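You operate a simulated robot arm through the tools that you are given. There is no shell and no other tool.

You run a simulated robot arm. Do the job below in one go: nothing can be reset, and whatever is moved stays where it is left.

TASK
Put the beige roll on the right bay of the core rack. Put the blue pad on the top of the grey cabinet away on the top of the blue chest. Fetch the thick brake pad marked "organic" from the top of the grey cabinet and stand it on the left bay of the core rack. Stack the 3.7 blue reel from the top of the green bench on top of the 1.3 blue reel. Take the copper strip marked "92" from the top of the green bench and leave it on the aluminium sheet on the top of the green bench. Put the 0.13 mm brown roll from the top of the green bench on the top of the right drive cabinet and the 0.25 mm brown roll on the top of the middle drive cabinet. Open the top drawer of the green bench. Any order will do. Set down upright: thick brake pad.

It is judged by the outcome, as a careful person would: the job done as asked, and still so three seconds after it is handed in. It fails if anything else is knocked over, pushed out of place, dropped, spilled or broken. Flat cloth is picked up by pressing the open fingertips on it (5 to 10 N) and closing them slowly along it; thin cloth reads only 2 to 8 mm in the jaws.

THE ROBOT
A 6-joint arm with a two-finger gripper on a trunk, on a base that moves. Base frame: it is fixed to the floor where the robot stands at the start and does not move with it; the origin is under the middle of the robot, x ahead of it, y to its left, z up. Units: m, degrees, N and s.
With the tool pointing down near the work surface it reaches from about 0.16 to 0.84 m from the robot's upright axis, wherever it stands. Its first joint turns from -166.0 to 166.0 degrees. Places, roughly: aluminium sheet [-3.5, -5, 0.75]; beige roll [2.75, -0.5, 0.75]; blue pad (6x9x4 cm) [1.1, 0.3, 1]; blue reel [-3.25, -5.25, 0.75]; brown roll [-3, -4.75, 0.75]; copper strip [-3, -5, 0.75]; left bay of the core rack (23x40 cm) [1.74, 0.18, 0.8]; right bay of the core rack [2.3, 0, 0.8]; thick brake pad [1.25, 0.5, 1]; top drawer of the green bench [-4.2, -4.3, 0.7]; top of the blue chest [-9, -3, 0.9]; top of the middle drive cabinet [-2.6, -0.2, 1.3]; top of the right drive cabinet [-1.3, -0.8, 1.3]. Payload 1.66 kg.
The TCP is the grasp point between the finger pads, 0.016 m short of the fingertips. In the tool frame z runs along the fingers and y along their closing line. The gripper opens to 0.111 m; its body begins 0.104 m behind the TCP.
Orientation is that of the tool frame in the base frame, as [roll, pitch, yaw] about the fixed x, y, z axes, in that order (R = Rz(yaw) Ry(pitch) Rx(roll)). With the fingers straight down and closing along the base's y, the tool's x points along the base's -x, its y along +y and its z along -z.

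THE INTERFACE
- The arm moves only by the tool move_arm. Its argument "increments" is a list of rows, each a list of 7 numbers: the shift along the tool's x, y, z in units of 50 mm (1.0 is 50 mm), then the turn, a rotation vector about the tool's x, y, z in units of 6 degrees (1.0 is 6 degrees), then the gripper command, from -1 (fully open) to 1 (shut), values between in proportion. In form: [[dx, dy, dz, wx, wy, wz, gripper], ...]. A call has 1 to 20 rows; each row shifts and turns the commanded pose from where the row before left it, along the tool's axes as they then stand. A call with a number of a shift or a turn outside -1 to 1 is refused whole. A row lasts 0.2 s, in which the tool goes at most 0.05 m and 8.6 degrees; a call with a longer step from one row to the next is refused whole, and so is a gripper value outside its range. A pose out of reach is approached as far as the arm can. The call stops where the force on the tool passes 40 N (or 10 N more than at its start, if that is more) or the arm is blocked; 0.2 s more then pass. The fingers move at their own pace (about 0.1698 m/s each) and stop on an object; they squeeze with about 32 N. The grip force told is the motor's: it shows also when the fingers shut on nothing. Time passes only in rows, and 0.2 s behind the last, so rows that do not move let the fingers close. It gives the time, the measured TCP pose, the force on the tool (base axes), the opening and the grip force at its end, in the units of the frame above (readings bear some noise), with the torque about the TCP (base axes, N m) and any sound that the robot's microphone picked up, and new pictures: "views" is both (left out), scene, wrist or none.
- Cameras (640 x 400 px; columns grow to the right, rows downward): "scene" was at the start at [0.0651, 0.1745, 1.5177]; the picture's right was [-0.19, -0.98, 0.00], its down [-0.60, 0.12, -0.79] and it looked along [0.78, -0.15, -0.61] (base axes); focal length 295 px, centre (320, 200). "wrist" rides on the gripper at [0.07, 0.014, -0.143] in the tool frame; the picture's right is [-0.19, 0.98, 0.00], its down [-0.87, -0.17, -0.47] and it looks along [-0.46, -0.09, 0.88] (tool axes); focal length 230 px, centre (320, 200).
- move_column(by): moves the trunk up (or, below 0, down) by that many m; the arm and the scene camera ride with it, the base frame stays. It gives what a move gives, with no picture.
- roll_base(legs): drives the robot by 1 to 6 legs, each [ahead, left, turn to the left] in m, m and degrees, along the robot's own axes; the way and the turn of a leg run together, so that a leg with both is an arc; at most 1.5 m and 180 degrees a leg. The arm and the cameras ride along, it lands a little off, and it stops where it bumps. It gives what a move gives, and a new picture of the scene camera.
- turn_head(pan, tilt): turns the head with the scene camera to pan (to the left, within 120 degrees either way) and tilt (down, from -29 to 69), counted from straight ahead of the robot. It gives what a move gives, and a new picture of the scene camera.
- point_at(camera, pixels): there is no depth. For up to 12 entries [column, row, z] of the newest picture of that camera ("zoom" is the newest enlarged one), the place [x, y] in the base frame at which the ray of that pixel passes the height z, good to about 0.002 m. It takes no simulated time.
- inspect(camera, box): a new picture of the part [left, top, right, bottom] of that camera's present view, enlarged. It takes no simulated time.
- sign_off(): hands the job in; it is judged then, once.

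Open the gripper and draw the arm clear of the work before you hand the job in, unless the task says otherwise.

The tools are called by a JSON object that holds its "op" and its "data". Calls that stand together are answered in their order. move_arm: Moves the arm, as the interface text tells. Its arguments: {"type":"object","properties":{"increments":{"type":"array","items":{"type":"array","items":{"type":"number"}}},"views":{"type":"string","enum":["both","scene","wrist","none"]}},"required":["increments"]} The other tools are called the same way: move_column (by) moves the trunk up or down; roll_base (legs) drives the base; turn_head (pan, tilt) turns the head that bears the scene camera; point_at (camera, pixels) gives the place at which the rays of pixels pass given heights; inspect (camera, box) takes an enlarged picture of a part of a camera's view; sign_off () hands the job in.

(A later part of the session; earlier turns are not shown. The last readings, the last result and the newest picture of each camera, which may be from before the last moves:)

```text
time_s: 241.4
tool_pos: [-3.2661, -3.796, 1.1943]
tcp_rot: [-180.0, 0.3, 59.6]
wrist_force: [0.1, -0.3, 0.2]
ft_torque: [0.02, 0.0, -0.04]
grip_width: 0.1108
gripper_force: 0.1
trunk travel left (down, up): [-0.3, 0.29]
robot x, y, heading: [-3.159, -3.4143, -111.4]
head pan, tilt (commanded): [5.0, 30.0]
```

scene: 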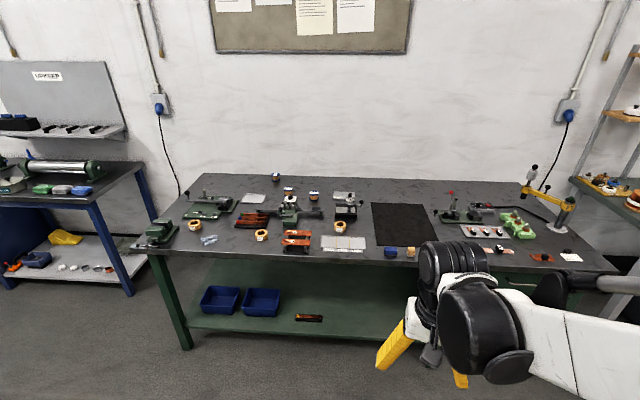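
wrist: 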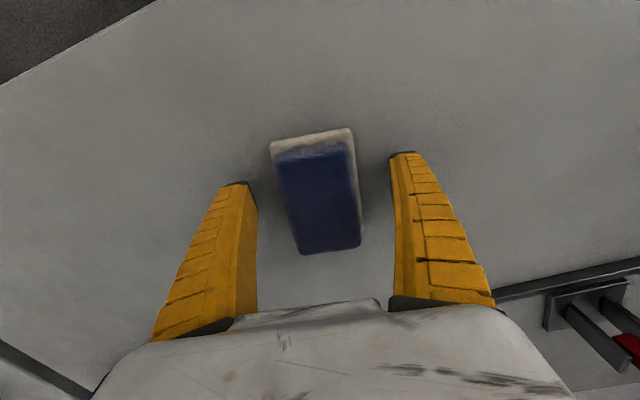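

The whole green bench is now in view with many small things on it. I enlarge it piece by piece to find reels, rolls, strips and the sheet.

{"op": "inspect", "data": {"camera": "scene", "box": [140, 165, 280, 260]}}

{"op": "inspect", "data": {"camera": "scene", "box": [240, 165, 380, 260]}}

{"op": "inspect", "data": {"camera": "scene", "box": [360, 175, 600, 280]}}

```text
4.21 times, centred on (210, 212) of scene
```

zoom: 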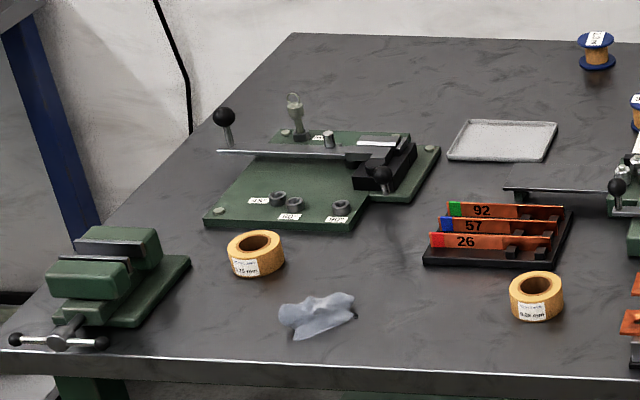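

```text
4.21 times, centred on (310, 212) of scene
```

zoom: 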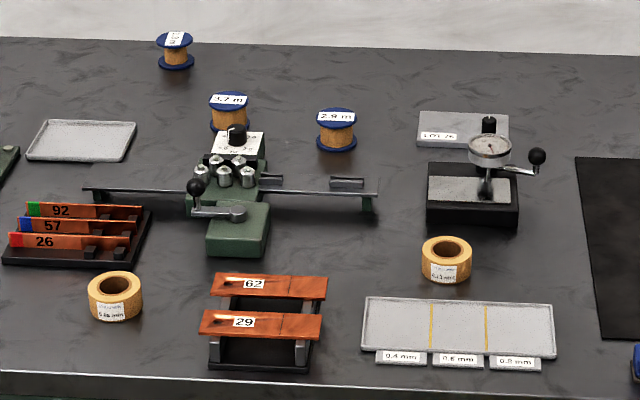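

```text
2.67 times, centred on (480, 228) of scene
```

zoom: 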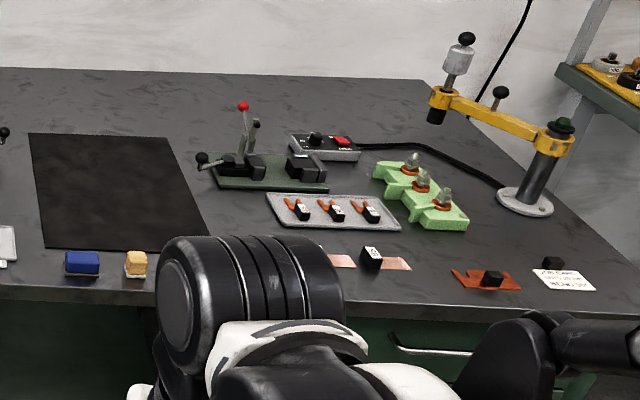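

I find three bobbins with blue flanges, three brown rolls, the 92/57/26 strips in a black stand, and some grey plates. I compute their rough positions.

{"op": "point_at", "data": {"camera": "scene", "pixels": [[253.2, 197.7, 0.78], [275.8, 182, 0.78], [288.6, 196, 0.78], [314, 201, 0.78], [344, 195.8, 0.78], [343.3, 241.7, 0.78], [195, 227.4, 0.78], [261.5, 237, 0.78], [340, 228, 0.78], [254, 216, 0.8], [162, 255, 0.78], [590, 268, 0.78]]}}

{"op": "inspect", "data": {"camera": "scene", "box": [250, 165, 330, 215]}}

{"op": "inspect", "data": {"camera": "scene", "box": [310, 180, 380, 260]}}

{"op": "inspect", "data": {"camera": "scene", "box": [180, 205, 280, 260]}}

```text
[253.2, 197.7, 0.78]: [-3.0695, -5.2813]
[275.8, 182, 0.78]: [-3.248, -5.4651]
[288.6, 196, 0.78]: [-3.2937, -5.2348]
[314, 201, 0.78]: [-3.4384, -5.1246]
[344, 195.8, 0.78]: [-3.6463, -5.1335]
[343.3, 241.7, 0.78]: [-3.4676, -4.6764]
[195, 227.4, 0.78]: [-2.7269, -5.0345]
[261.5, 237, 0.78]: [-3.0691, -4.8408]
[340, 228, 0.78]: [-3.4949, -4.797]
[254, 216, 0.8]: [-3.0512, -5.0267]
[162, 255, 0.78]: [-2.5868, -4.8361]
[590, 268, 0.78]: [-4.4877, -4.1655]
```

```text
8.00 times, centred on (290, 190) of scene
```

zoom: 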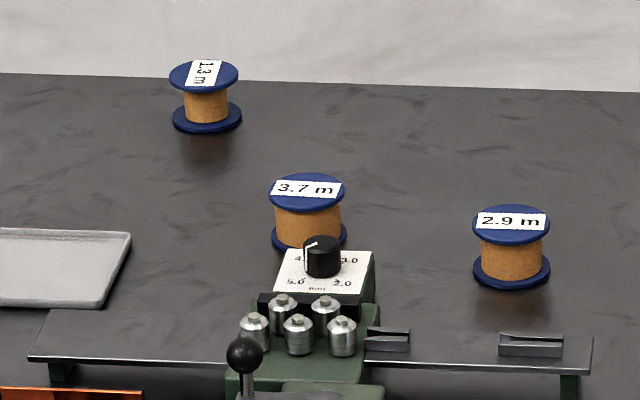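

```text
5.00 times, centred on (345, 220) of scene
```

zoom: 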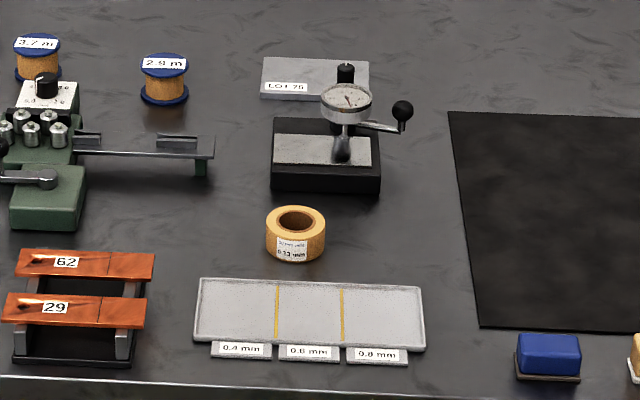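

```text
6.40 times, centred on (230, 232) of scene
```

zoom: 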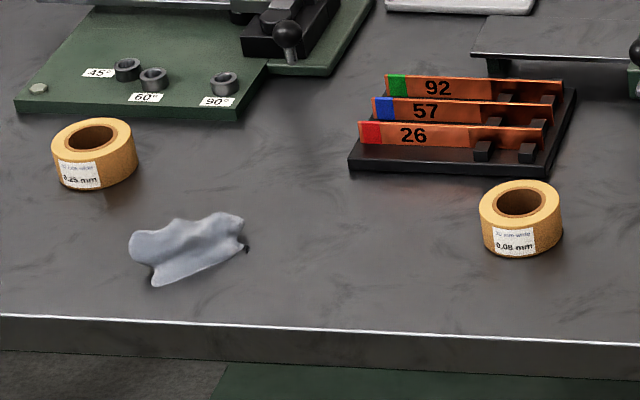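

Labels read: reels 1.3 m (far), 3.7 m, 2.9 m; rolls 0.25 mm (left), 0.08 mm (middle), 0.13 mm (right). The plate "LOT 76" seems to be the sheet. I roll closer to the bench's middle-left.

{"op": "roll_base", "data": {"legs": [[0.62, 0.42, 0]]}}

{"op": "turn_head", "data": {"pan": -8, "tilt": 48}}

```text
time_s: 245.5
tool_pos: [-3.1064, -4.5319, 1.1952]
tcp_rot: [-180.0, 0.2, 58.6]
wrist_force: [0.1, -0.3, 1.6]
ft_torque: [0.03, 0.02, -0.02]
grip_width: 0.1109
gripper_force: 0.0
trunk travel left (down, up): [-0.3, 0.29]
robot x, y, heading: [-2.9948, -4.1515, -112.7]
head pan, tilt (commanded): [5.0, 30.0]
```

scene: 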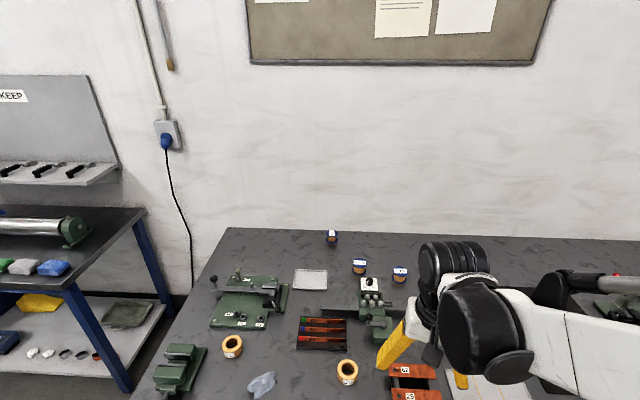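

```text
time_s: 246.3
tool_pos: [-3.1069, -4.5325, 1.1941]
tcp_rot: [-180.0, 0.3, 58.7]
wrist_force: [0.0, 0.2, 0.3]
ft_torque: [0.01, -0.01, 0.02]
grip_width: 0.111
gripper_force: 0.1
trunk travel left (down, up): [-0.3, 0.29]
robot x, y, heading: [-2.992, -4.1523, -112.5]
head pan, tilt (commanded): [-8.0, 48.0]
```

scene: 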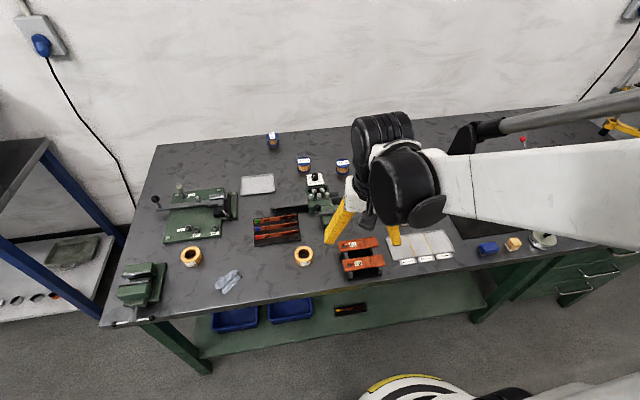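

{"op": "move_arm", "data": {"increments": [[-0.5, 0, 0, 0, 0, 0, -1], [-0.5, 0, 0, 0, 0, 0, -1], [0, 0, 0, 0, 0, 0, -1]], "views": "wrist"}}

{"op": "point_at", "data": {"camera": "scene", "pixels": [[98, 325, 0.85], [98, 325, 0.8], [545, 256, 0.85], [158, 147, 0.85], [272, 143, 0.85], [304, 168, 0.85], [343, 172, 0.85], [191, 256, 0.85], [303, 256, 0.85], [276, 225, 0.87], [257, 184, 0.85], [205, 372, 0.0]]}}

```text
time_s: 247.1
tool_pos: [-3.1321, -4.5741, 1.1955]
tcp_rot: [-180.0, 0.3, 58.7]
wrist_force: [-0.2, 0.2, -0.8]
ft_torque: [0.01, 0.02, 0.0]
grip_width: 0.1109
gripper_force: 0.0
trunk travel left (down, up): [-0.3, 0.29]
robot x, y, heading: [-2.9962, -4.1488, -112.8]
head pan, tilt (commanded): [-8.0, 48.0]
```

wrist: 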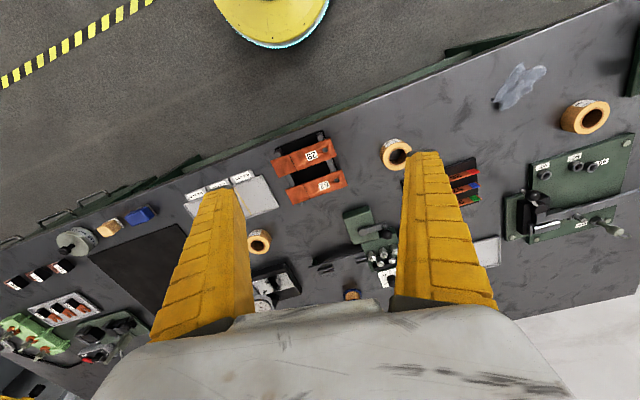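

```text
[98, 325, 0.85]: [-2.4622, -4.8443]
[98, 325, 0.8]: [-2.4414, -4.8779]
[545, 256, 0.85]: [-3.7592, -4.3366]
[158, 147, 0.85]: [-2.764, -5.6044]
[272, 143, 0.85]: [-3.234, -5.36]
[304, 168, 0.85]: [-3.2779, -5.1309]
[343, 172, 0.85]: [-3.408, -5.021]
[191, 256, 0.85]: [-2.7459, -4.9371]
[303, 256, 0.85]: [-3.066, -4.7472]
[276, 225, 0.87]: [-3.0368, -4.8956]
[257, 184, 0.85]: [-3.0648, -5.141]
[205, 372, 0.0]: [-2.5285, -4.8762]
```

{"op": "point_at", "data": {"camera": "wrist", "pixels": [[396, 154, 0.85], [396, 154, 0.88], [396, 154, 0.82], [586, 117, 0.85], [586, 117, 0.88], [259, 241, 0.85], [259, 241, 0.88], [259, 241, 0.82], [352, 294, 0.88]]}}

{"op": "inspect", "data": {"camera": "wrist", "box": [160, 60, 640, 320]}}

```text
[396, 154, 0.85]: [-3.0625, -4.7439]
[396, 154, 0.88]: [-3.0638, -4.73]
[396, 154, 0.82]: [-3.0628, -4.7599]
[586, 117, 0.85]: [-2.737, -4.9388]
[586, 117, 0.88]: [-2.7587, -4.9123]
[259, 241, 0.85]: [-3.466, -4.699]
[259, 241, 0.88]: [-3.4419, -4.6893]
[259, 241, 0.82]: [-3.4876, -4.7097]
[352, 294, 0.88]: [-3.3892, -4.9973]
```

```text
1.33 times, centred on (400, 190) of wrist
```

zoom: 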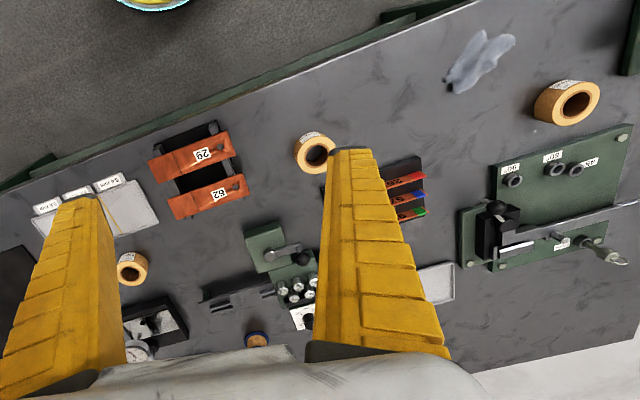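

{"op": "point_at", "data": {"camera": "wrist", "pixels": [[275, 47, 0.03], [275, 47, 0.15], [218, 15, 0.03], [328, 10, 0.03], [300, 40, 0.05], [430, 62, 0.82], [300, 117, 0.82], [540, 22, 0.82]]}}

{"op": "inspect", "data": {"camera": "wrist", "box": [180, 0, 380, 80]}}

```text
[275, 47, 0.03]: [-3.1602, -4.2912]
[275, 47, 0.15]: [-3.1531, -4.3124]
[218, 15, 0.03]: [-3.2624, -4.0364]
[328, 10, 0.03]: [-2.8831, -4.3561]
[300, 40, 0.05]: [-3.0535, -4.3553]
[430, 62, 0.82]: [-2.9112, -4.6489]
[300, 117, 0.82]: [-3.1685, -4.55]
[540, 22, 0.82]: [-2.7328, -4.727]
```

```text
3.20 times, centred on (280, 40) of wrist
```

zoom: 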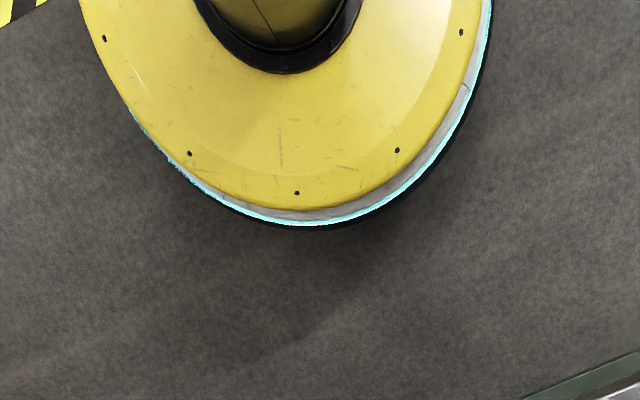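

The base radius is about 0.23 m and the bench legs are at n≈-5.44, so I can roll 0.2 m closer.

{"op": "roll_base", "data": {"legs": [[0.2, 0.0, 0]]}}

{"op": "turn_head", "data": {"pan": 0, "tilt": 50}}

```text
time_s: 248.7
tool_pos: [-3.2083, -4.7585, 1.1934]
tcp_rot: [180.0, 0.2, 58.7]
wrist_force: [-0.7, -1.1, -0.5]
ft_torque: [0.06, -0.04, -0.02]
grip_width: 0.111
gripper_force: 0.0
trunk travel left (down, up): [-0.3, 0.29]
robot x, y, heading: [-3.0702, -4.3318, -112.6]
head pan, tilt (commanded): [-8.0, 48.0]
```

scene: 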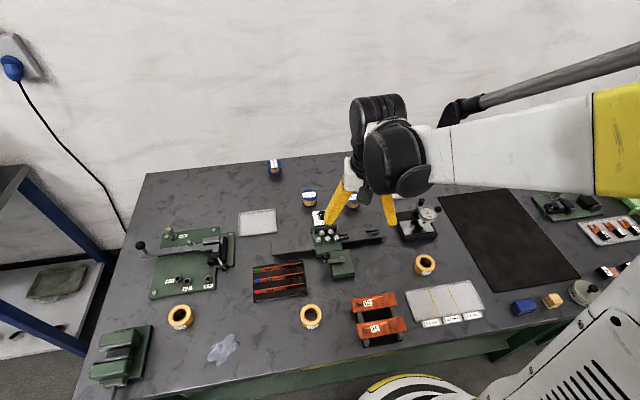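

```text
time_s: 249.4
tool_pos: [-3.209, -4.7571, 1.1945]
tcp_rot: [-179.9, 0.2, 58.7]
wrist_force: [0.2, -1.0, -0.6]
ft_torque: [-0.01, 0.01, 0.04]
grip_width: 0.1109
gripper_force: 0.1
trunk travel left (down, up): [-0.3, 0.29]
robot x, y, heading: [-3.0693, -4.3309, -112.5]
head pan, tilt (commanded): [0.0, 50.0]
```

scene: 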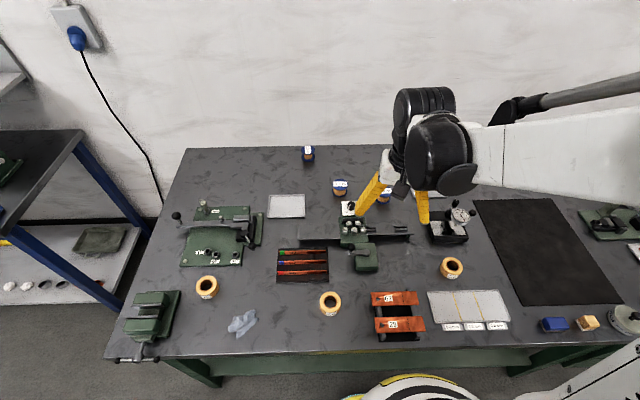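

{"op": "point_at", "data": {"camera": "scene", "pixels": [[278, 250, 0.86], [327, 249, 0.86], [278, 282, 0.83], [327, 283, 0.83], [287, 206, 0.83], [308, 147, 0.88], [308, 158, 0.83], [340, 181, 0.88], [340, 194, 0.83], [386, 193, 0.88], [452, 262, 0.85], [452, 221, 0.83]]}}

{"op": "inspect", "data": {"camera": "scene", "box": [230, 180, 420, 320]}}

```text
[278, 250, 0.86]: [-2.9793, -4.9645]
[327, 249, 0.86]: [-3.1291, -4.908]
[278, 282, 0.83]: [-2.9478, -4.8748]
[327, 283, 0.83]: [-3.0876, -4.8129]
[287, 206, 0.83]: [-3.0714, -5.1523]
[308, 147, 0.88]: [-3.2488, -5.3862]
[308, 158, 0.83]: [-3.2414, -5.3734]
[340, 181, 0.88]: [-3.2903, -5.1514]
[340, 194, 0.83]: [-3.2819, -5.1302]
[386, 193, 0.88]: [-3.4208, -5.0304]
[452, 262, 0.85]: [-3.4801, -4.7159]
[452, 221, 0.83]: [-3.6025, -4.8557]
```

```text
2.86 times, centred on (325, 250) of scene
```

zoom: 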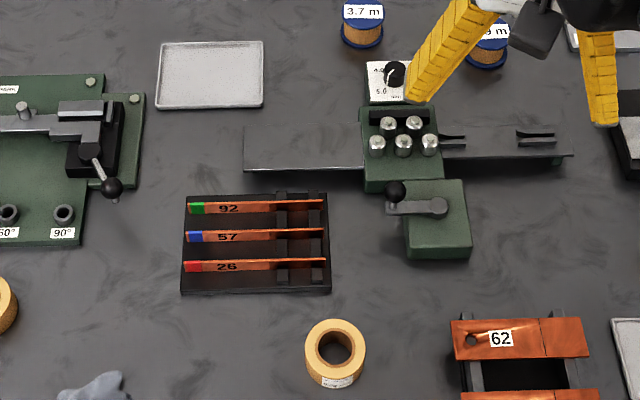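

Strip 92 is the rear one in the stand. I bring the wrist over it for a close look.

{"op": "move_arm", "data": {"increments": [[-0.19, 0.86, 0, 0, 0, 0, -1], [-0.19, 0.86, 0, 0, 0, 0, -1], [-0.19, 0.86, 0, 0, 0, 0, -1], [-0.19, 0.86, 0, 0, 0, 0, -1], [-0.19, 0.86, 0, 0, 0, 0, -1], [0, 0, 0.7, 0, 0, 0, -1], [0, 0, 0.7, 0, 0, 0, -1], [0, 0, 0.7, 0, 0, 0, -1], [0, 0, 0, 0, 0, 0, -1]]}}

{"op": "inspect", "data": {"camera": "wrist", "box": [220, 60, 460, 210]}}

```text
time_s: 251.4
tool_pos: [-3.0468, -4.9117, 1.0864]
tcp_rot: [180.0, 0.2, 58.6]
wrist_force: [-1.0, -1.1, -0.3]
ft_torque: [-0.02, 0.0, 0.0]
grip_width: 0.1108
gripper_force: 0.2
trunk travel left (down, up): [-0.3, 0.29]
robot x, y, heading: [-3.0692, -4.3336, -112.9]
head pan, tilt (commanded): [0.0, 50.0]
```

scene: 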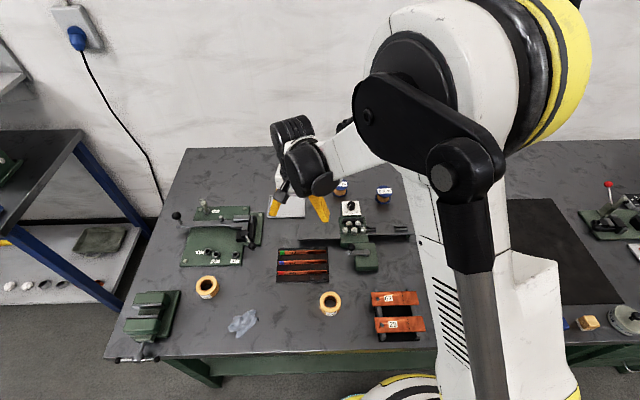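
wrist: 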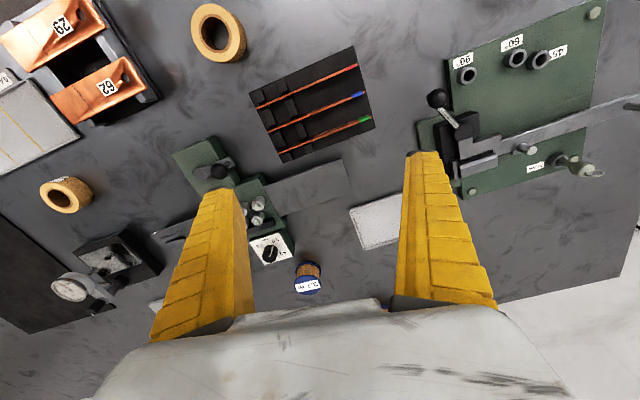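

```text
2.67 times, centred on (340, 135) of wrist
```

zoom: 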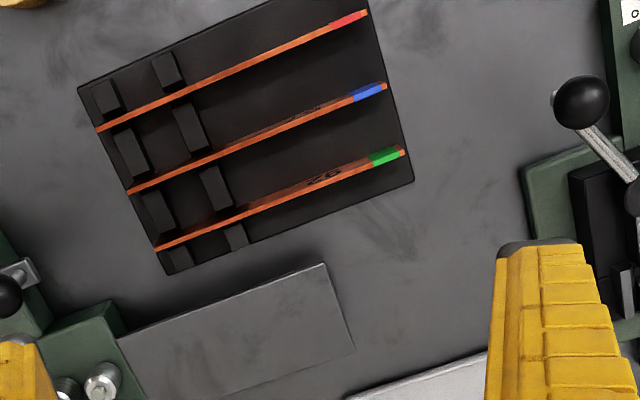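

{"op": "point_at", "data": {"camera": "zoom", "pixels": [[155, 250, 0.86], [403, 152, 0.86], [128, 192, 0.86], [386, 87, 0.86], [97, 130, 0.86], [366, 13, 0.86], [167, 275, 0.825], [413, 180, 0.825], [79, 90, 0.825], [230, 222, 0.86], [165, 223, 0.845]]}}

{"op": "inspect", "data": {"camera": "wrist", "box": [240, 90, 400, 190]}}

{"op": "inspect", "data": {"camera": "scene", "box": [265, 235, 345, 295]}}

```text
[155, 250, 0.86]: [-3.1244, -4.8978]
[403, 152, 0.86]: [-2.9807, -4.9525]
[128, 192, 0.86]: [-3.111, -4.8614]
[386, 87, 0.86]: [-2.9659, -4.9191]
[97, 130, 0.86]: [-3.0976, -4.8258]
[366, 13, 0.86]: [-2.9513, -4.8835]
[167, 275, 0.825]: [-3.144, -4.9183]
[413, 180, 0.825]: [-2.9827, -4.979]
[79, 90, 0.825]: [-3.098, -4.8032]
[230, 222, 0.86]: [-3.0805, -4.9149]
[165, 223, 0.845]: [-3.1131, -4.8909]
```

```text
4.00 times, centred on (320, 140) of wrist
```

zoom: 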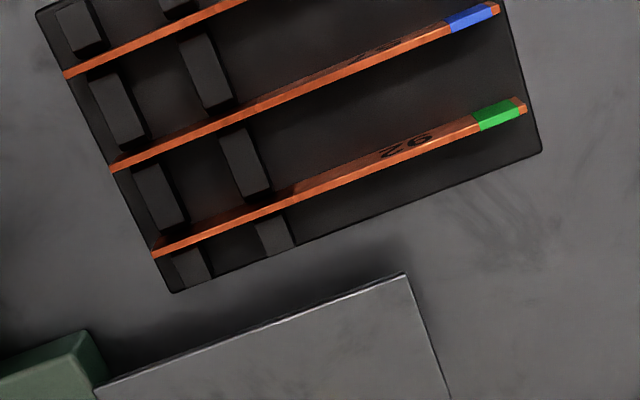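

```text
6.67 times, centred on (305, 265) of scene
```

zoom: 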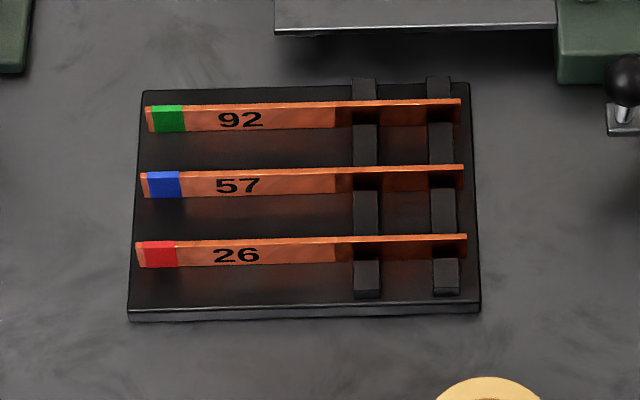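

Strip 92 runs from (-3.124,-4.898) to (-2.981,-4.953), spaced 39 mm from strip 57. Before gripping it I look closely at the LOT 76 plate to confirm it is the aluminium sheet.

{"op": "move_arm", "data": {"increments": [[0, 0, -0.9, 0, 0, 0, -1], [0, 0, -0.9, 0, 0, 0, -1], [-0.35, -0.83, 0, 0, 0, 0, -1], [-0.35, -0.83, 0, 0, 0, 0, -1], [-0.35, -0.83, 0, 0, 0, 0, -1], [-0.35, -0.83, 0, 0, 0, 0, -1], [-0.35, -0.83, 0, 0, 0, 0, -1], [-0.35, -0.83, 0, 0, 0, 0, -1], [-0.35, -0.83, 0, 0, 0, 0, -1], [-0.35, -0.83, 0, 0, 0, 0, -1], [-0.35, -0.83, 0, 0, 0, 0, -1], [0, 0, 0, 0, 0, 0, -1]]}}

{"op": "inspect", "data": {"camera": "wrist", "box": [200, 60, 440, 300]}}

```text
time_s: 254.0
tool_pos: [-3.4497, -4.8542, 1.1807]
tcp_rot: [180.0, 0.3, 58.7]
wrist_force: [0.1, -0.6, -0.7]
ft_torque: [0.02, 0.01, 0.0]
grip_width: 0.1111
gripper_force: 0.0
trunk travel left (down, up): [-0.3, 0.29]
robot x, y, heading: [-3.0703, -4.3362, -112.2]
head pan, tilt (commanded): [0.0, 50.0]
```

scene: 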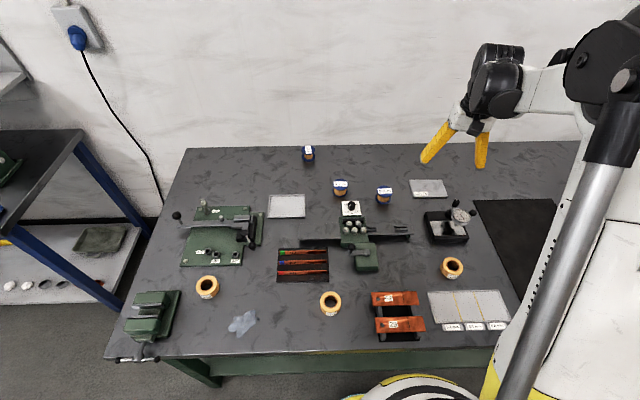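
wrist: 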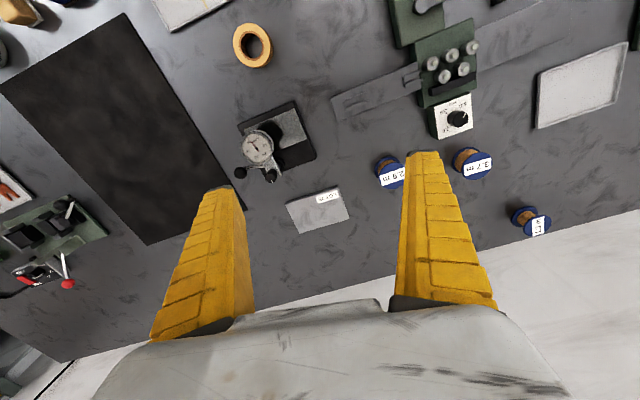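

```text
1.67 times, centred on (320, 180) of wrist
```

zoom: 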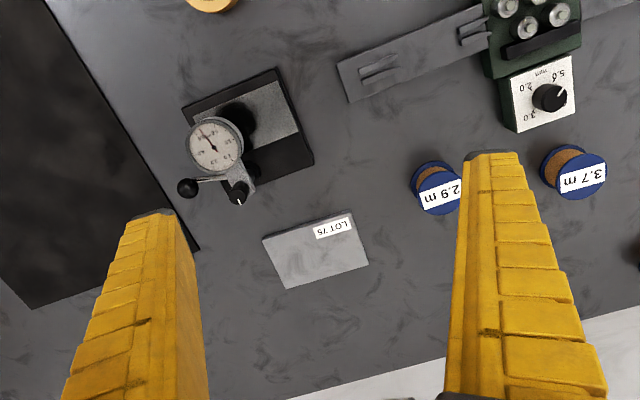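

{"op": "point_at", "data": {"camera": "zoom", "pixels": [[262, 240, 0.835], [350, 212, 0.835], [370, 264, 0.835], [287, 288, 0.835], [316, 250, 0.835]]}}

{"op": "point_at", "data": {"camera": "scene", "pixels": [[411, 181, 0.835], [441, 180, 0.835], [447, 194, 0.835], [415, 198, 0.835], [447, 194, 0.825], [415, 198, 0.825], [415, 198, 0.845]]}}

{"op": "inspect", "data": {"camera": "scene", "box": [390, 165, 480, 225]}}

{"op": "inspect", "data": {"camera": "scene", "box": [250, 180, 330, 230]}}

```text
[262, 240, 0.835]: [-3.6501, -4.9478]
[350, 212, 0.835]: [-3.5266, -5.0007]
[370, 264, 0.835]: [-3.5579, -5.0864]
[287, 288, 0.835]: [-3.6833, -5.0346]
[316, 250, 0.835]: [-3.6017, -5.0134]
```

```text
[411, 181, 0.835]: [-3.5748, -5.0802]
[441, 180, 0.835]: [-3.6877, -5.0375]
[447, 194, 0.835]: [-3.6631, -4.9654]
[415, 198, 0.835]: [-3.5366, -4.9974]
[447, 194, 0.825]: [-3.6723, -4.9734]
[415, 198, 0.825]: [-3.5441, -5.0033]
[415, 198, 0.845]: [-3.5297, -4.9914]
```

```text
6.67 times, centred on (435, 195) of scene
```

zoom: 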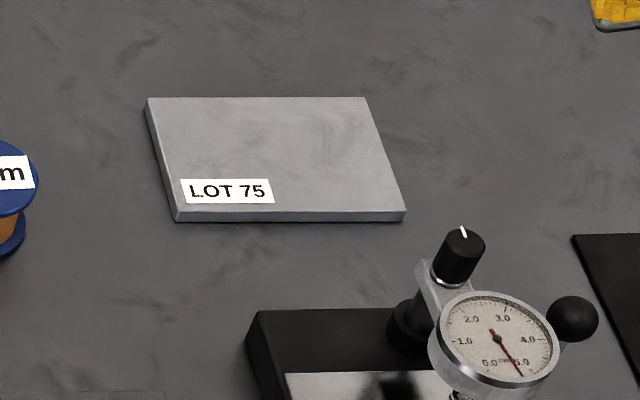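

```text
8.00 times, centred on (290, 205) of scene
```

zoom: 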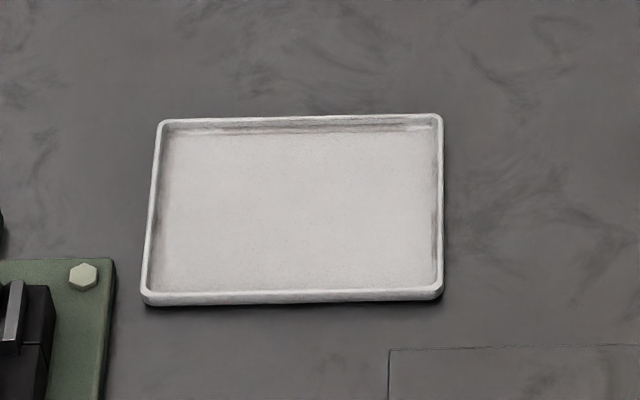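

"LOT 75" is a flat metal slab, 134 x 92 mm, centred at (-3.604,-5.017): the aluminium sheet (the other plate is a rimmed tray). Now I turn the jaws across strip 92 and go above it.

{"op": "move_arm", "data": {"increments": [[0, 0, 0, 0, 0, 0.95, -1], [0, 0, 0, 0, 0, 0.95, -1], [0, 0, 0, 0, 0, 0.95, -1], [0, 0, 0, 0, 0, 0.95, -1], [0, 0, 0, 0, 0, 0.95, -1], [0, 0, 0, 0, 0, 0.95, -1], [0, 0, 0, 0, 0, 0.95, -1], [0, 0, 0, 0, 0, 0.95, -1], [0, 0, 0, 0, 0, 0.95, -1], [0, 0, 0, 0, 0, 0.95, -1], [0, 0, 0, 0, 0, 0.95, -1], [0, 0, 0, 0, 0, 0.95, -1], [0, 0, 0, 0, 0, 0.95, -1], [0, 0, 0, 0, 0, 0.9, -1], [0, 0, 0, 0, 0, 0, -1]], "views": "none"}}

{"op": "move_arm", "data": {"increments": [[0.908, -0.166, 0, 0, 0, 0, -1], [0.908, -0.166, 0, 0, 0, 0, -1], [0.908, -0.166, 0, 0, 0, 0, -1], [0.908, -0.166, 0, 0, 0, 0, -1], [0.908, -0.166, 0, 0, 0, 0, -1], [0.908, -0.166, 0, 0, 0, 0, -1], [0.908, -0.166, 0, 0, 0, 0, -1], [0.908, -0.166, 0, 0, 0, 0, -1], [0.908, -0.166, 0, 0, 0, 0, -1], [0, 0, 0.7, 0, 0, 0, -1], [0, 0, 0.7, 0, 0, 0, -1], [0, 0, 0, 0, 0, 0, -1]]}}

```text
time_s: 257.2
tool_pos: [-3.4496, -4.85, 1.1815]
tcp_rot: [179.7, 0.0, -21.0]
wrist_force: [-0.2, -0.1, 0.3]
ft_torque: [-0.01, 0.02, 0.0]
grip_width: 0.1107
gripper_force: 0.1
trunk travel left (down, up): [-0.3, 0.29]
robot x, y, heading: [-3.0719, -4.335, -112.6]
head pan, tilt (commanded): [0.0, 50.0]
```

```text
time_s: 259.8
tool_pos: [-3.0406, -4.9269, 1.1107]
tcp_rot: [179.6, 0.0, -20.7]
wrist_force: [0.2, -0.6, 0.6]
ft_torque: [0.01, -0.02, 0.01]
grip_width: 0.1109
gripper_force: 0.1
trunk travel left (down, up): [-0.3, 0.29]
robot x, y, heading: [-3.0693, -4.3362, -112.6]
head pan, tilt (commanded): [0.0, 50.0]
```

scene: 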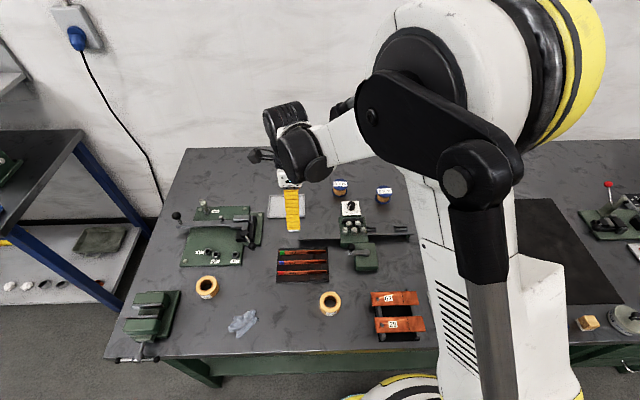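
wrist: 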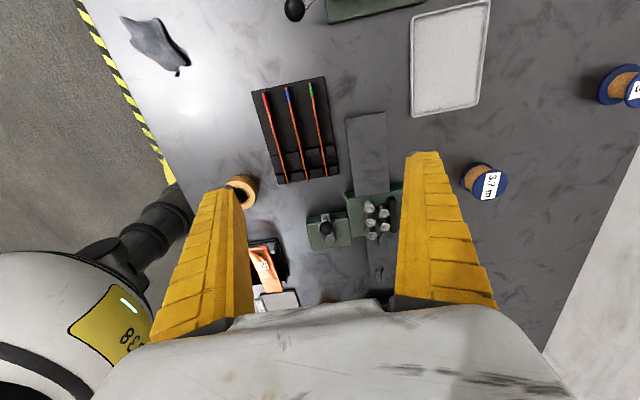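

{"op": "point_at", "data": {"camera": "wrist", "pixels": [[347, 118, 0.83], [347, 118, 0.85], [347, 118, 0.87], [353, 165, 0.85], [311, 84, 0.86], [327, 176, 0.86], [311, 84, 0.85], [289, 84, 0.86]]}}

{"op": "point_at", "data": {"camera": "scene", "pixels": [[298.4, 239.5, 0.83], [298.4, 239.5, 0.85], [298.4, 239.5, 0.87]]}}

{"op": "inspect", "data": {"camera": "wrist", "box": [230, 60, 430, 210]}}

```text
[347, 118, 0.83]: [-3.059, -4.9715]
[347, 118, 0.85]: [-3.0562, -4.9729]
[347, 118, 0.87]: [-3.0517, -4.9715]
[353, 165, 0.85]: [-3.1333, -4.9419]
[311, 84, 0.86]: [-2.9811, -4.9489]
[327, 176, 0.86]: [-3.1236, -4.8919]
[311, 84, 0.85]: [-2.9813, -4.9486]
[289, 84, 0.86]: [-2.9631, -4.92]
```

```text
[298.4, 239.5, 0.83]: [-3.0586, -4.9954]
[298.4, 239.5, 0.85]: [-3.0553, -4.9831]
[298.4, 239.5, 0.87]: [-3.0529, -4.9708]
```

```text
2.67 times, centred on (330, 135) of wrist
```

zoom: 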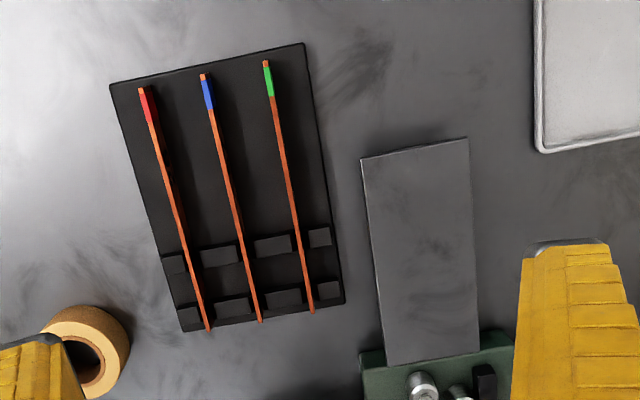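

The strip is nearly aligned; a steel bar lies 46 mm behind it, so I grip near the number, at about (-3.021,-4.935). I narrow the jaws to ~26 mm and descend to z≈0.915 to check the centring.

{"op": "move_arm", "data": {"increments": [[0.426, 0.02, 0, 0, 0, 0, 0.3], [0, 0, 0.9, 0, 0, 0, 0.53], [0, 0, 0.9, 0, 0, 0, 0.53], [0, 0, 0.9, 0, 0, 0, 0.53], [0, 0, 0.9, 0, 0, 0, 0.53], [0, 0, 0.3, 0, 0, 0, 0.53], [0, 0, 0, 0, 0, 0, 0.53]], "views": "wrist"}}

{"op": "inspect", "data": {"camera": "wrist", "box": [240, 90, 400, 220]}}

```text
time_s: 261.4
tool_pos: [-3.0217, -4.9345, 0.914]
tcp_rot: [179.6, 0.0, -20.7]
wrist_force: [-0.3, -0.1, -0.3]
ft_torque: [-0.01, 0.04, -0.01]
grip_width: 0.0287
gripper_force: 2.0
trunk travel left (down, up): [-0.3, 0.29]
robot x, y, heading: [-3.0694, -4.3311, -112.5]
head pan, tilt (commanded): [0.0, 50.0]
```

wrist: 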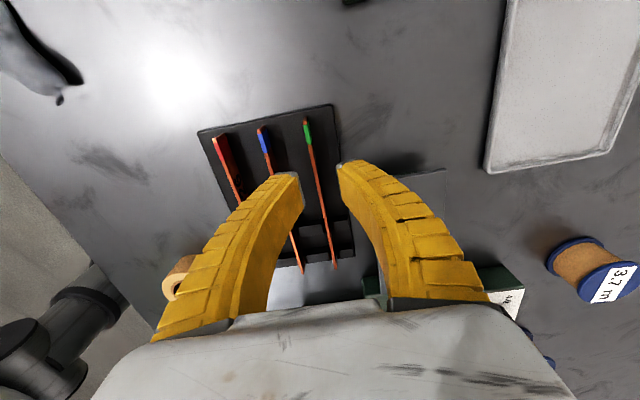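

```text
3.08 times, centred on (320, 155) of wrist
```

zoom: 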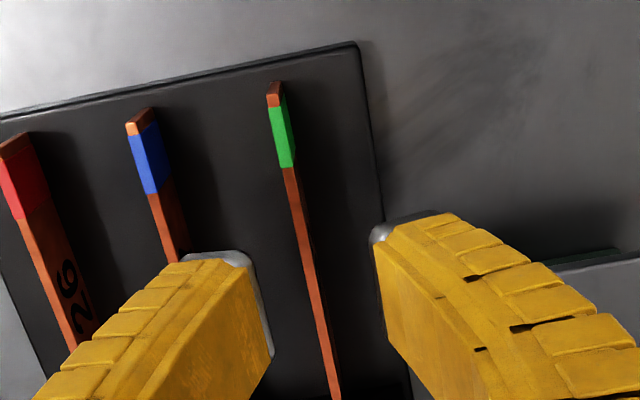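

The strip sits about 5 mm left of the tool axis in the view. I shift by that and descend to z≈0.888, then look again.

{"op": "move_arm", "data": {"increments": [[0, -0.1, 0.25, 0, 0, 0, 0.53], [0, 0, 0.27, 0, 0, 0, 0.53], [0, 0, 0, 0, 0, 0, 0.53]], "views": "wrist"}}

{"op": "inspect", "data": {"camera": "wrist", "box": [240, 100, 400, 230]}}

```text
time_s: 262.2
tool_pos: [-3.0201, -4.9287, 0.8894]
tcp_rot: [179.7, 0.0, -20.7]
wrist_force: [-0.2, -0.3, 0.1]
ft_torque: [-0.04, 0.0, -0.04]
grip_width: 0.0288
gripper_force: 1.9
trunk travel left (down, up): [-0.3, 0.29]
robot x, y, heading: [-3.0688, -4.3347, -112.8]
head pan, tilt (commanded): [0.0, 50.0]
```

wrist: 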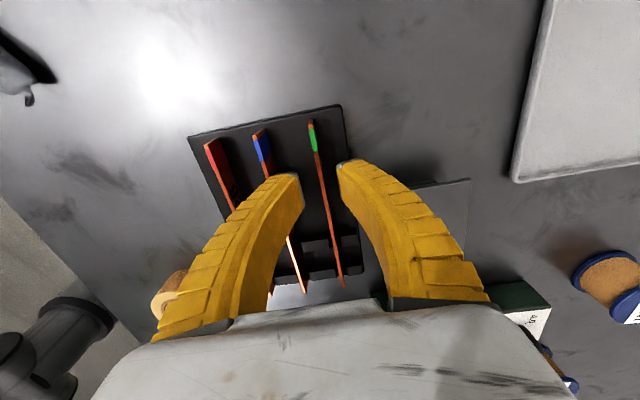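

```text
3.08 times, centred on (320, 165) of wrist
```

zoom: 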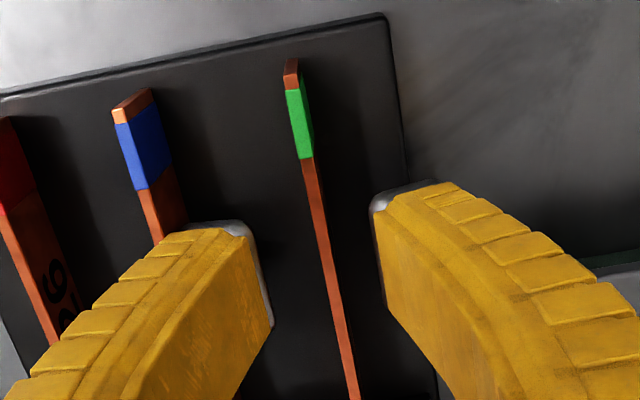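

The strip is centred between the tips. I narrow the jaws a bit more to keep clear of strip 57 and check again.

{"op": "move_arm", "data": {"increments": [[0, 0, 0, 0, 0, 0, 0.7], [0, 0, 0, 0, 0, 0, 0.7], [0, 0, 0.15, 0, 0, 0, 0.7], [0, 0, 0, 0, 0, 0, 0.7]], "views": "wrist"}}

{"op": "inspect", "data": {"camera": "wrist", "box": [240, 100, 400, 230]}}

```text
time_s: 263.2
tool_pos: [-3.0205, -4.9304, 0.8816]
tcp_rot: [179.7, 0.1, -20.8]
wrist_force: [0.8, 0.7, 0.4]
ft_torque: [-0.01, -0.01, -0.02]
grip_width: 0.0199
gripper_force: 2.6
trunk travel left (down, up): [-0.3, 0.29]
robot x, y, heading: [-3.0699, -4.3316, -112.7]
head pan, tilt (commanded): [0.0, 50.0]
```

wrist: 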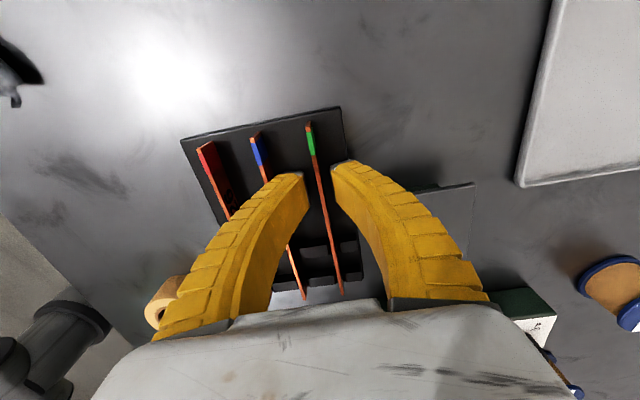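

```text
3.08 times, centred on (320, 165) of wrist
```

zoom: 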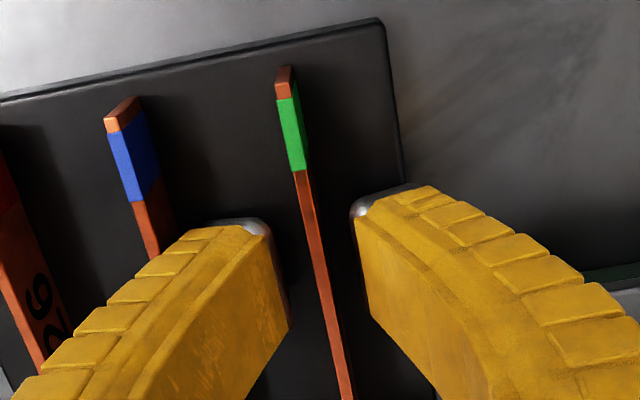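

Well centred. I descend 15 mm so the tips straddle the strip, watching the force.

{"op": "move_arm", "data": {"increments": [[0, 0, 0.1, 0, 0, 0, 0.7], [0, 0, 0.1, 0, 0, 0, 0.7], [0, 0, 0.1, 0, 0, 0, 0.7], [0, 0, 0, 0, 0, 0, 0.7]], "views": "wrist"}}

{"op": "inspect", "data": {"camera": "wrist", "box": [240, 100, 400, 230]}}

```text
time_s: 264.1
tool_pos: [-3.021, -4.9301, 0.8695]
tcp_rot: [179.6, 0.0, -20.8]
wrist_force: [-0.8, -0.9, 27.6]
ft_torque: [0.0, -0.03, -0.01]
grip_width: 0.0057
gripper_force: 29.8
trunk travel left (down, up): [-0.3, 0.29]
robot x, y, heading: [-3.0675, -4.3362, -112.9]
head pan, tilt (commanded): [0.0, 50.0]
stopped in row 4: the force on the tool passed its limit at 42 N (the readings are from after the stop); the commanded pose is now the measured one
```

wrist: 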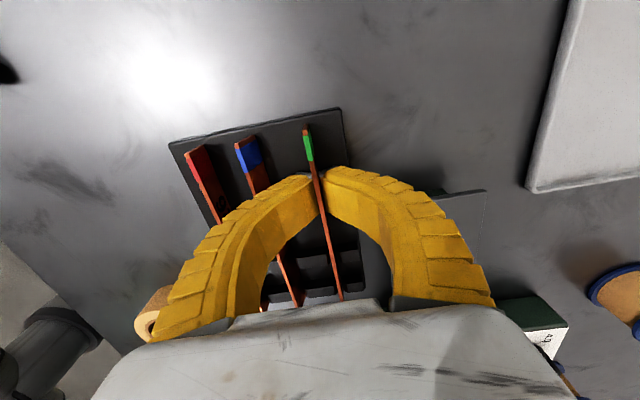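

```text
3.08 times, centred on (320, 165) of wrist
```

zoom: 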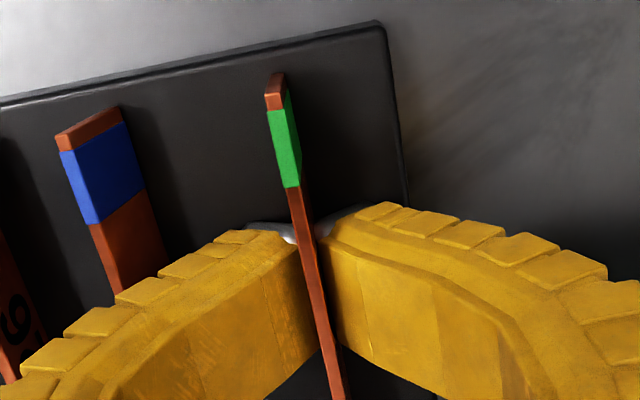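

The tips met the stand's base and wrapped onto the strip (5.7 mm). I relax upward a few mm while closing fully.

{"op": "move_arm", "data": {"increments": [[0, 0, -0.05, 0, 0, 0, 1], [0, 0, -0.03, 0, 0, 0, 1], [0, 0, 0, 0, 0, 0, 1], [0, 0, 0, 0, 0, 0, 1]], "views": "wrist"}}

{"op": "inspect", "data": {"camera": "wrist", "box": [240, 100, 400, 230]}}

```text
time_s: 265.1
tool_pos: [-3.021, -4.9307, 0.8712]
tcp_rot: [179.6, 0.0, -20.9]
wrist_force: [-1.1, 3.8, 11.3]
ft_torque: [0.02, 0.13, -0.01]
grip_width: 0.0059
gripper_force: 30.1
trunk travel left (down, up): [-0.3, 0.29]
robot x, y, heading: [-3.0686, -4.3336, -113.0]
head pan, tilt (commanded): [0.0, 50.0]
```

wrist: 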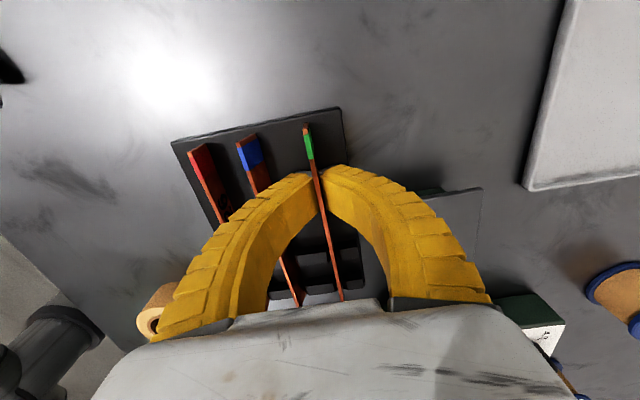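

```text
3.08 times, centred on (320, 165) of wrist
```

zoom: 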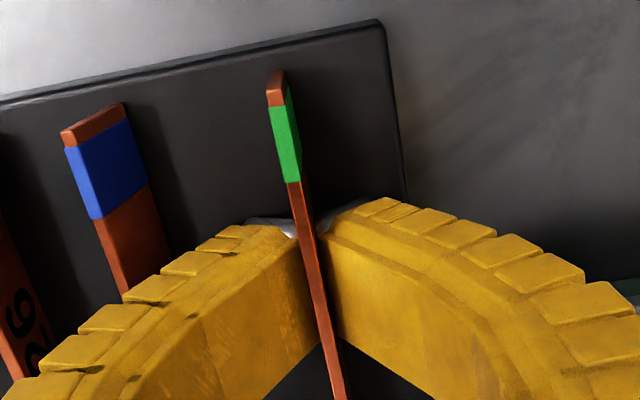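

Strip 92 is gripped (30 N). I lift it straight out of the slots.

{"op": "move_arm", "data": {"increments": [[0, 0, -0.2, 0, 0, 0, 1], [0, 0, -0.3, 0, 0, 0, 1], [0, 0, -0.4, 0, 0, 0, 1], [0, 0, -0.5, 0, 0, 0, 1], [0, 0, -0.6, 0, 0, 0, 1], [0, 0, 0, 0, 0, 0, 1]], "views": "both"}}

{"op": "inspect", "data": {"camera": "scene", "box": [240, 170, 360, 290]}}

```text
time_s: 266.5
tool_pos: [-3.0219, -4.9328, 0.9694]
tcp_rot: [179.7, 0.0, -20.7]
wrist_force: [-0.3, -0.7, -0.5]
ft_torque: [0.04, -0.02, -0.03]
grip_width: 0.006
gripper_force: 29.9
trunk travel left (down, up): [-0.3, 0.29]
robot x, y, heading: [-3.0737, -4.3322, -112.7]
head pan, tilt (commanded): [0.0, 50.0]
```

scene: 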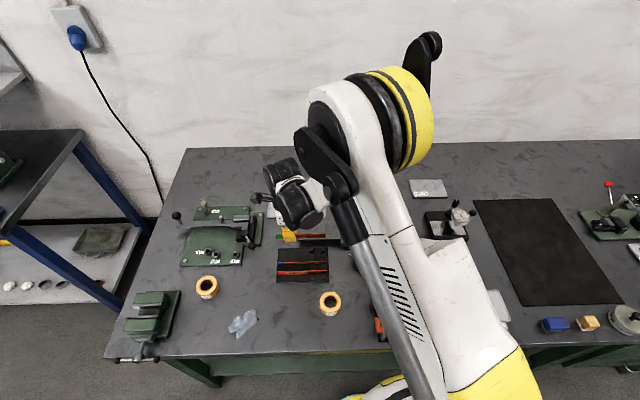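
wrist: 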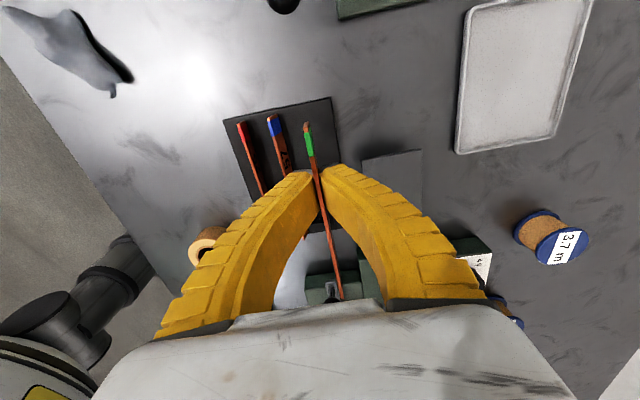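

```text
3.33 times, centred on (300, 230) of scene
```

zoom: 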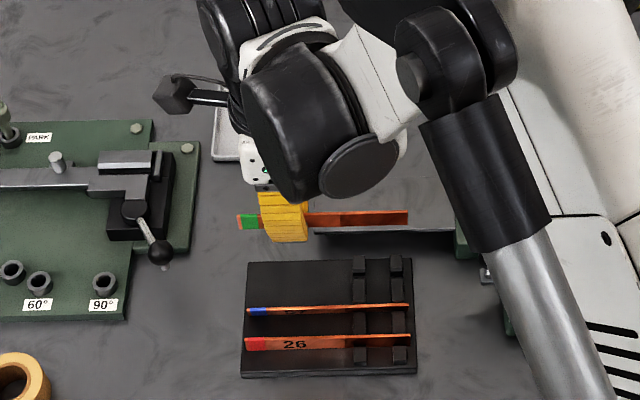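

Strip 92 is out and level, the other two stay put. I raise it and shift the base 0.35 m to the right, so the sheet comes within reach.

{"op": "move_arm", "data": {"increments": [[0, 0, -0.9, 0, 0, 0, 1], [0, 0, -0.9, 0, 0, 0, 1], [0, 0, -0.9, 0, 0, 0, 1], [0, 0, -0.9, 0, 0, 0, 1], [0, 0, 0, 0, 0, 0, 1]], "views": "none"}}

{"op": "roll_base", "data": {"legs": [[0.03, -0.35, 0]]}}

```text
time_s: 267.7
tool_pos: [-3.0205, -4.9331, 1.1526]
tcp_rot: [179.6, 0.0, -20.8]
wrist_force: [1.0, -0.5, -0.8]
ft_torque: [0.03, -0.01, 0.0]
grip_width: 0.006
gripper_force: 30.0
trunk travel left (down, up): [-0.3, 0.29]
robot x, y, heading: [-3.0713, -4.3348, -112.7]
head pan, tilt (commanded): [0.0, 50.0]
```

```text
time_s: 270.0
tool_pos: [-3.3601, -4.8231, 1.1502]
tcp_rot: [179.7, -0.1, -21.3]
wrist_force: [0.0, 0.0, -0.6]
ft_torque: [-0.05, -0.02, 0.01]
grip_width: 0.006
gripper_force: 30.1
trunk travel left (down, up): [-0.3, 0.29]
robot x, y, heading: [-3.404, -4.2235, -112.8]
head pan, tilt (commanded): [0.0, 50.0]
```

scene: 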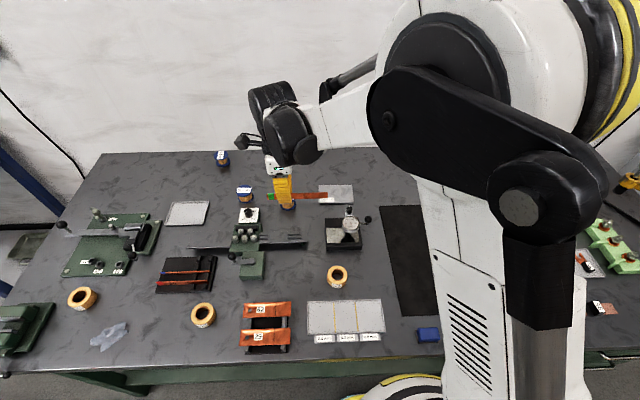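

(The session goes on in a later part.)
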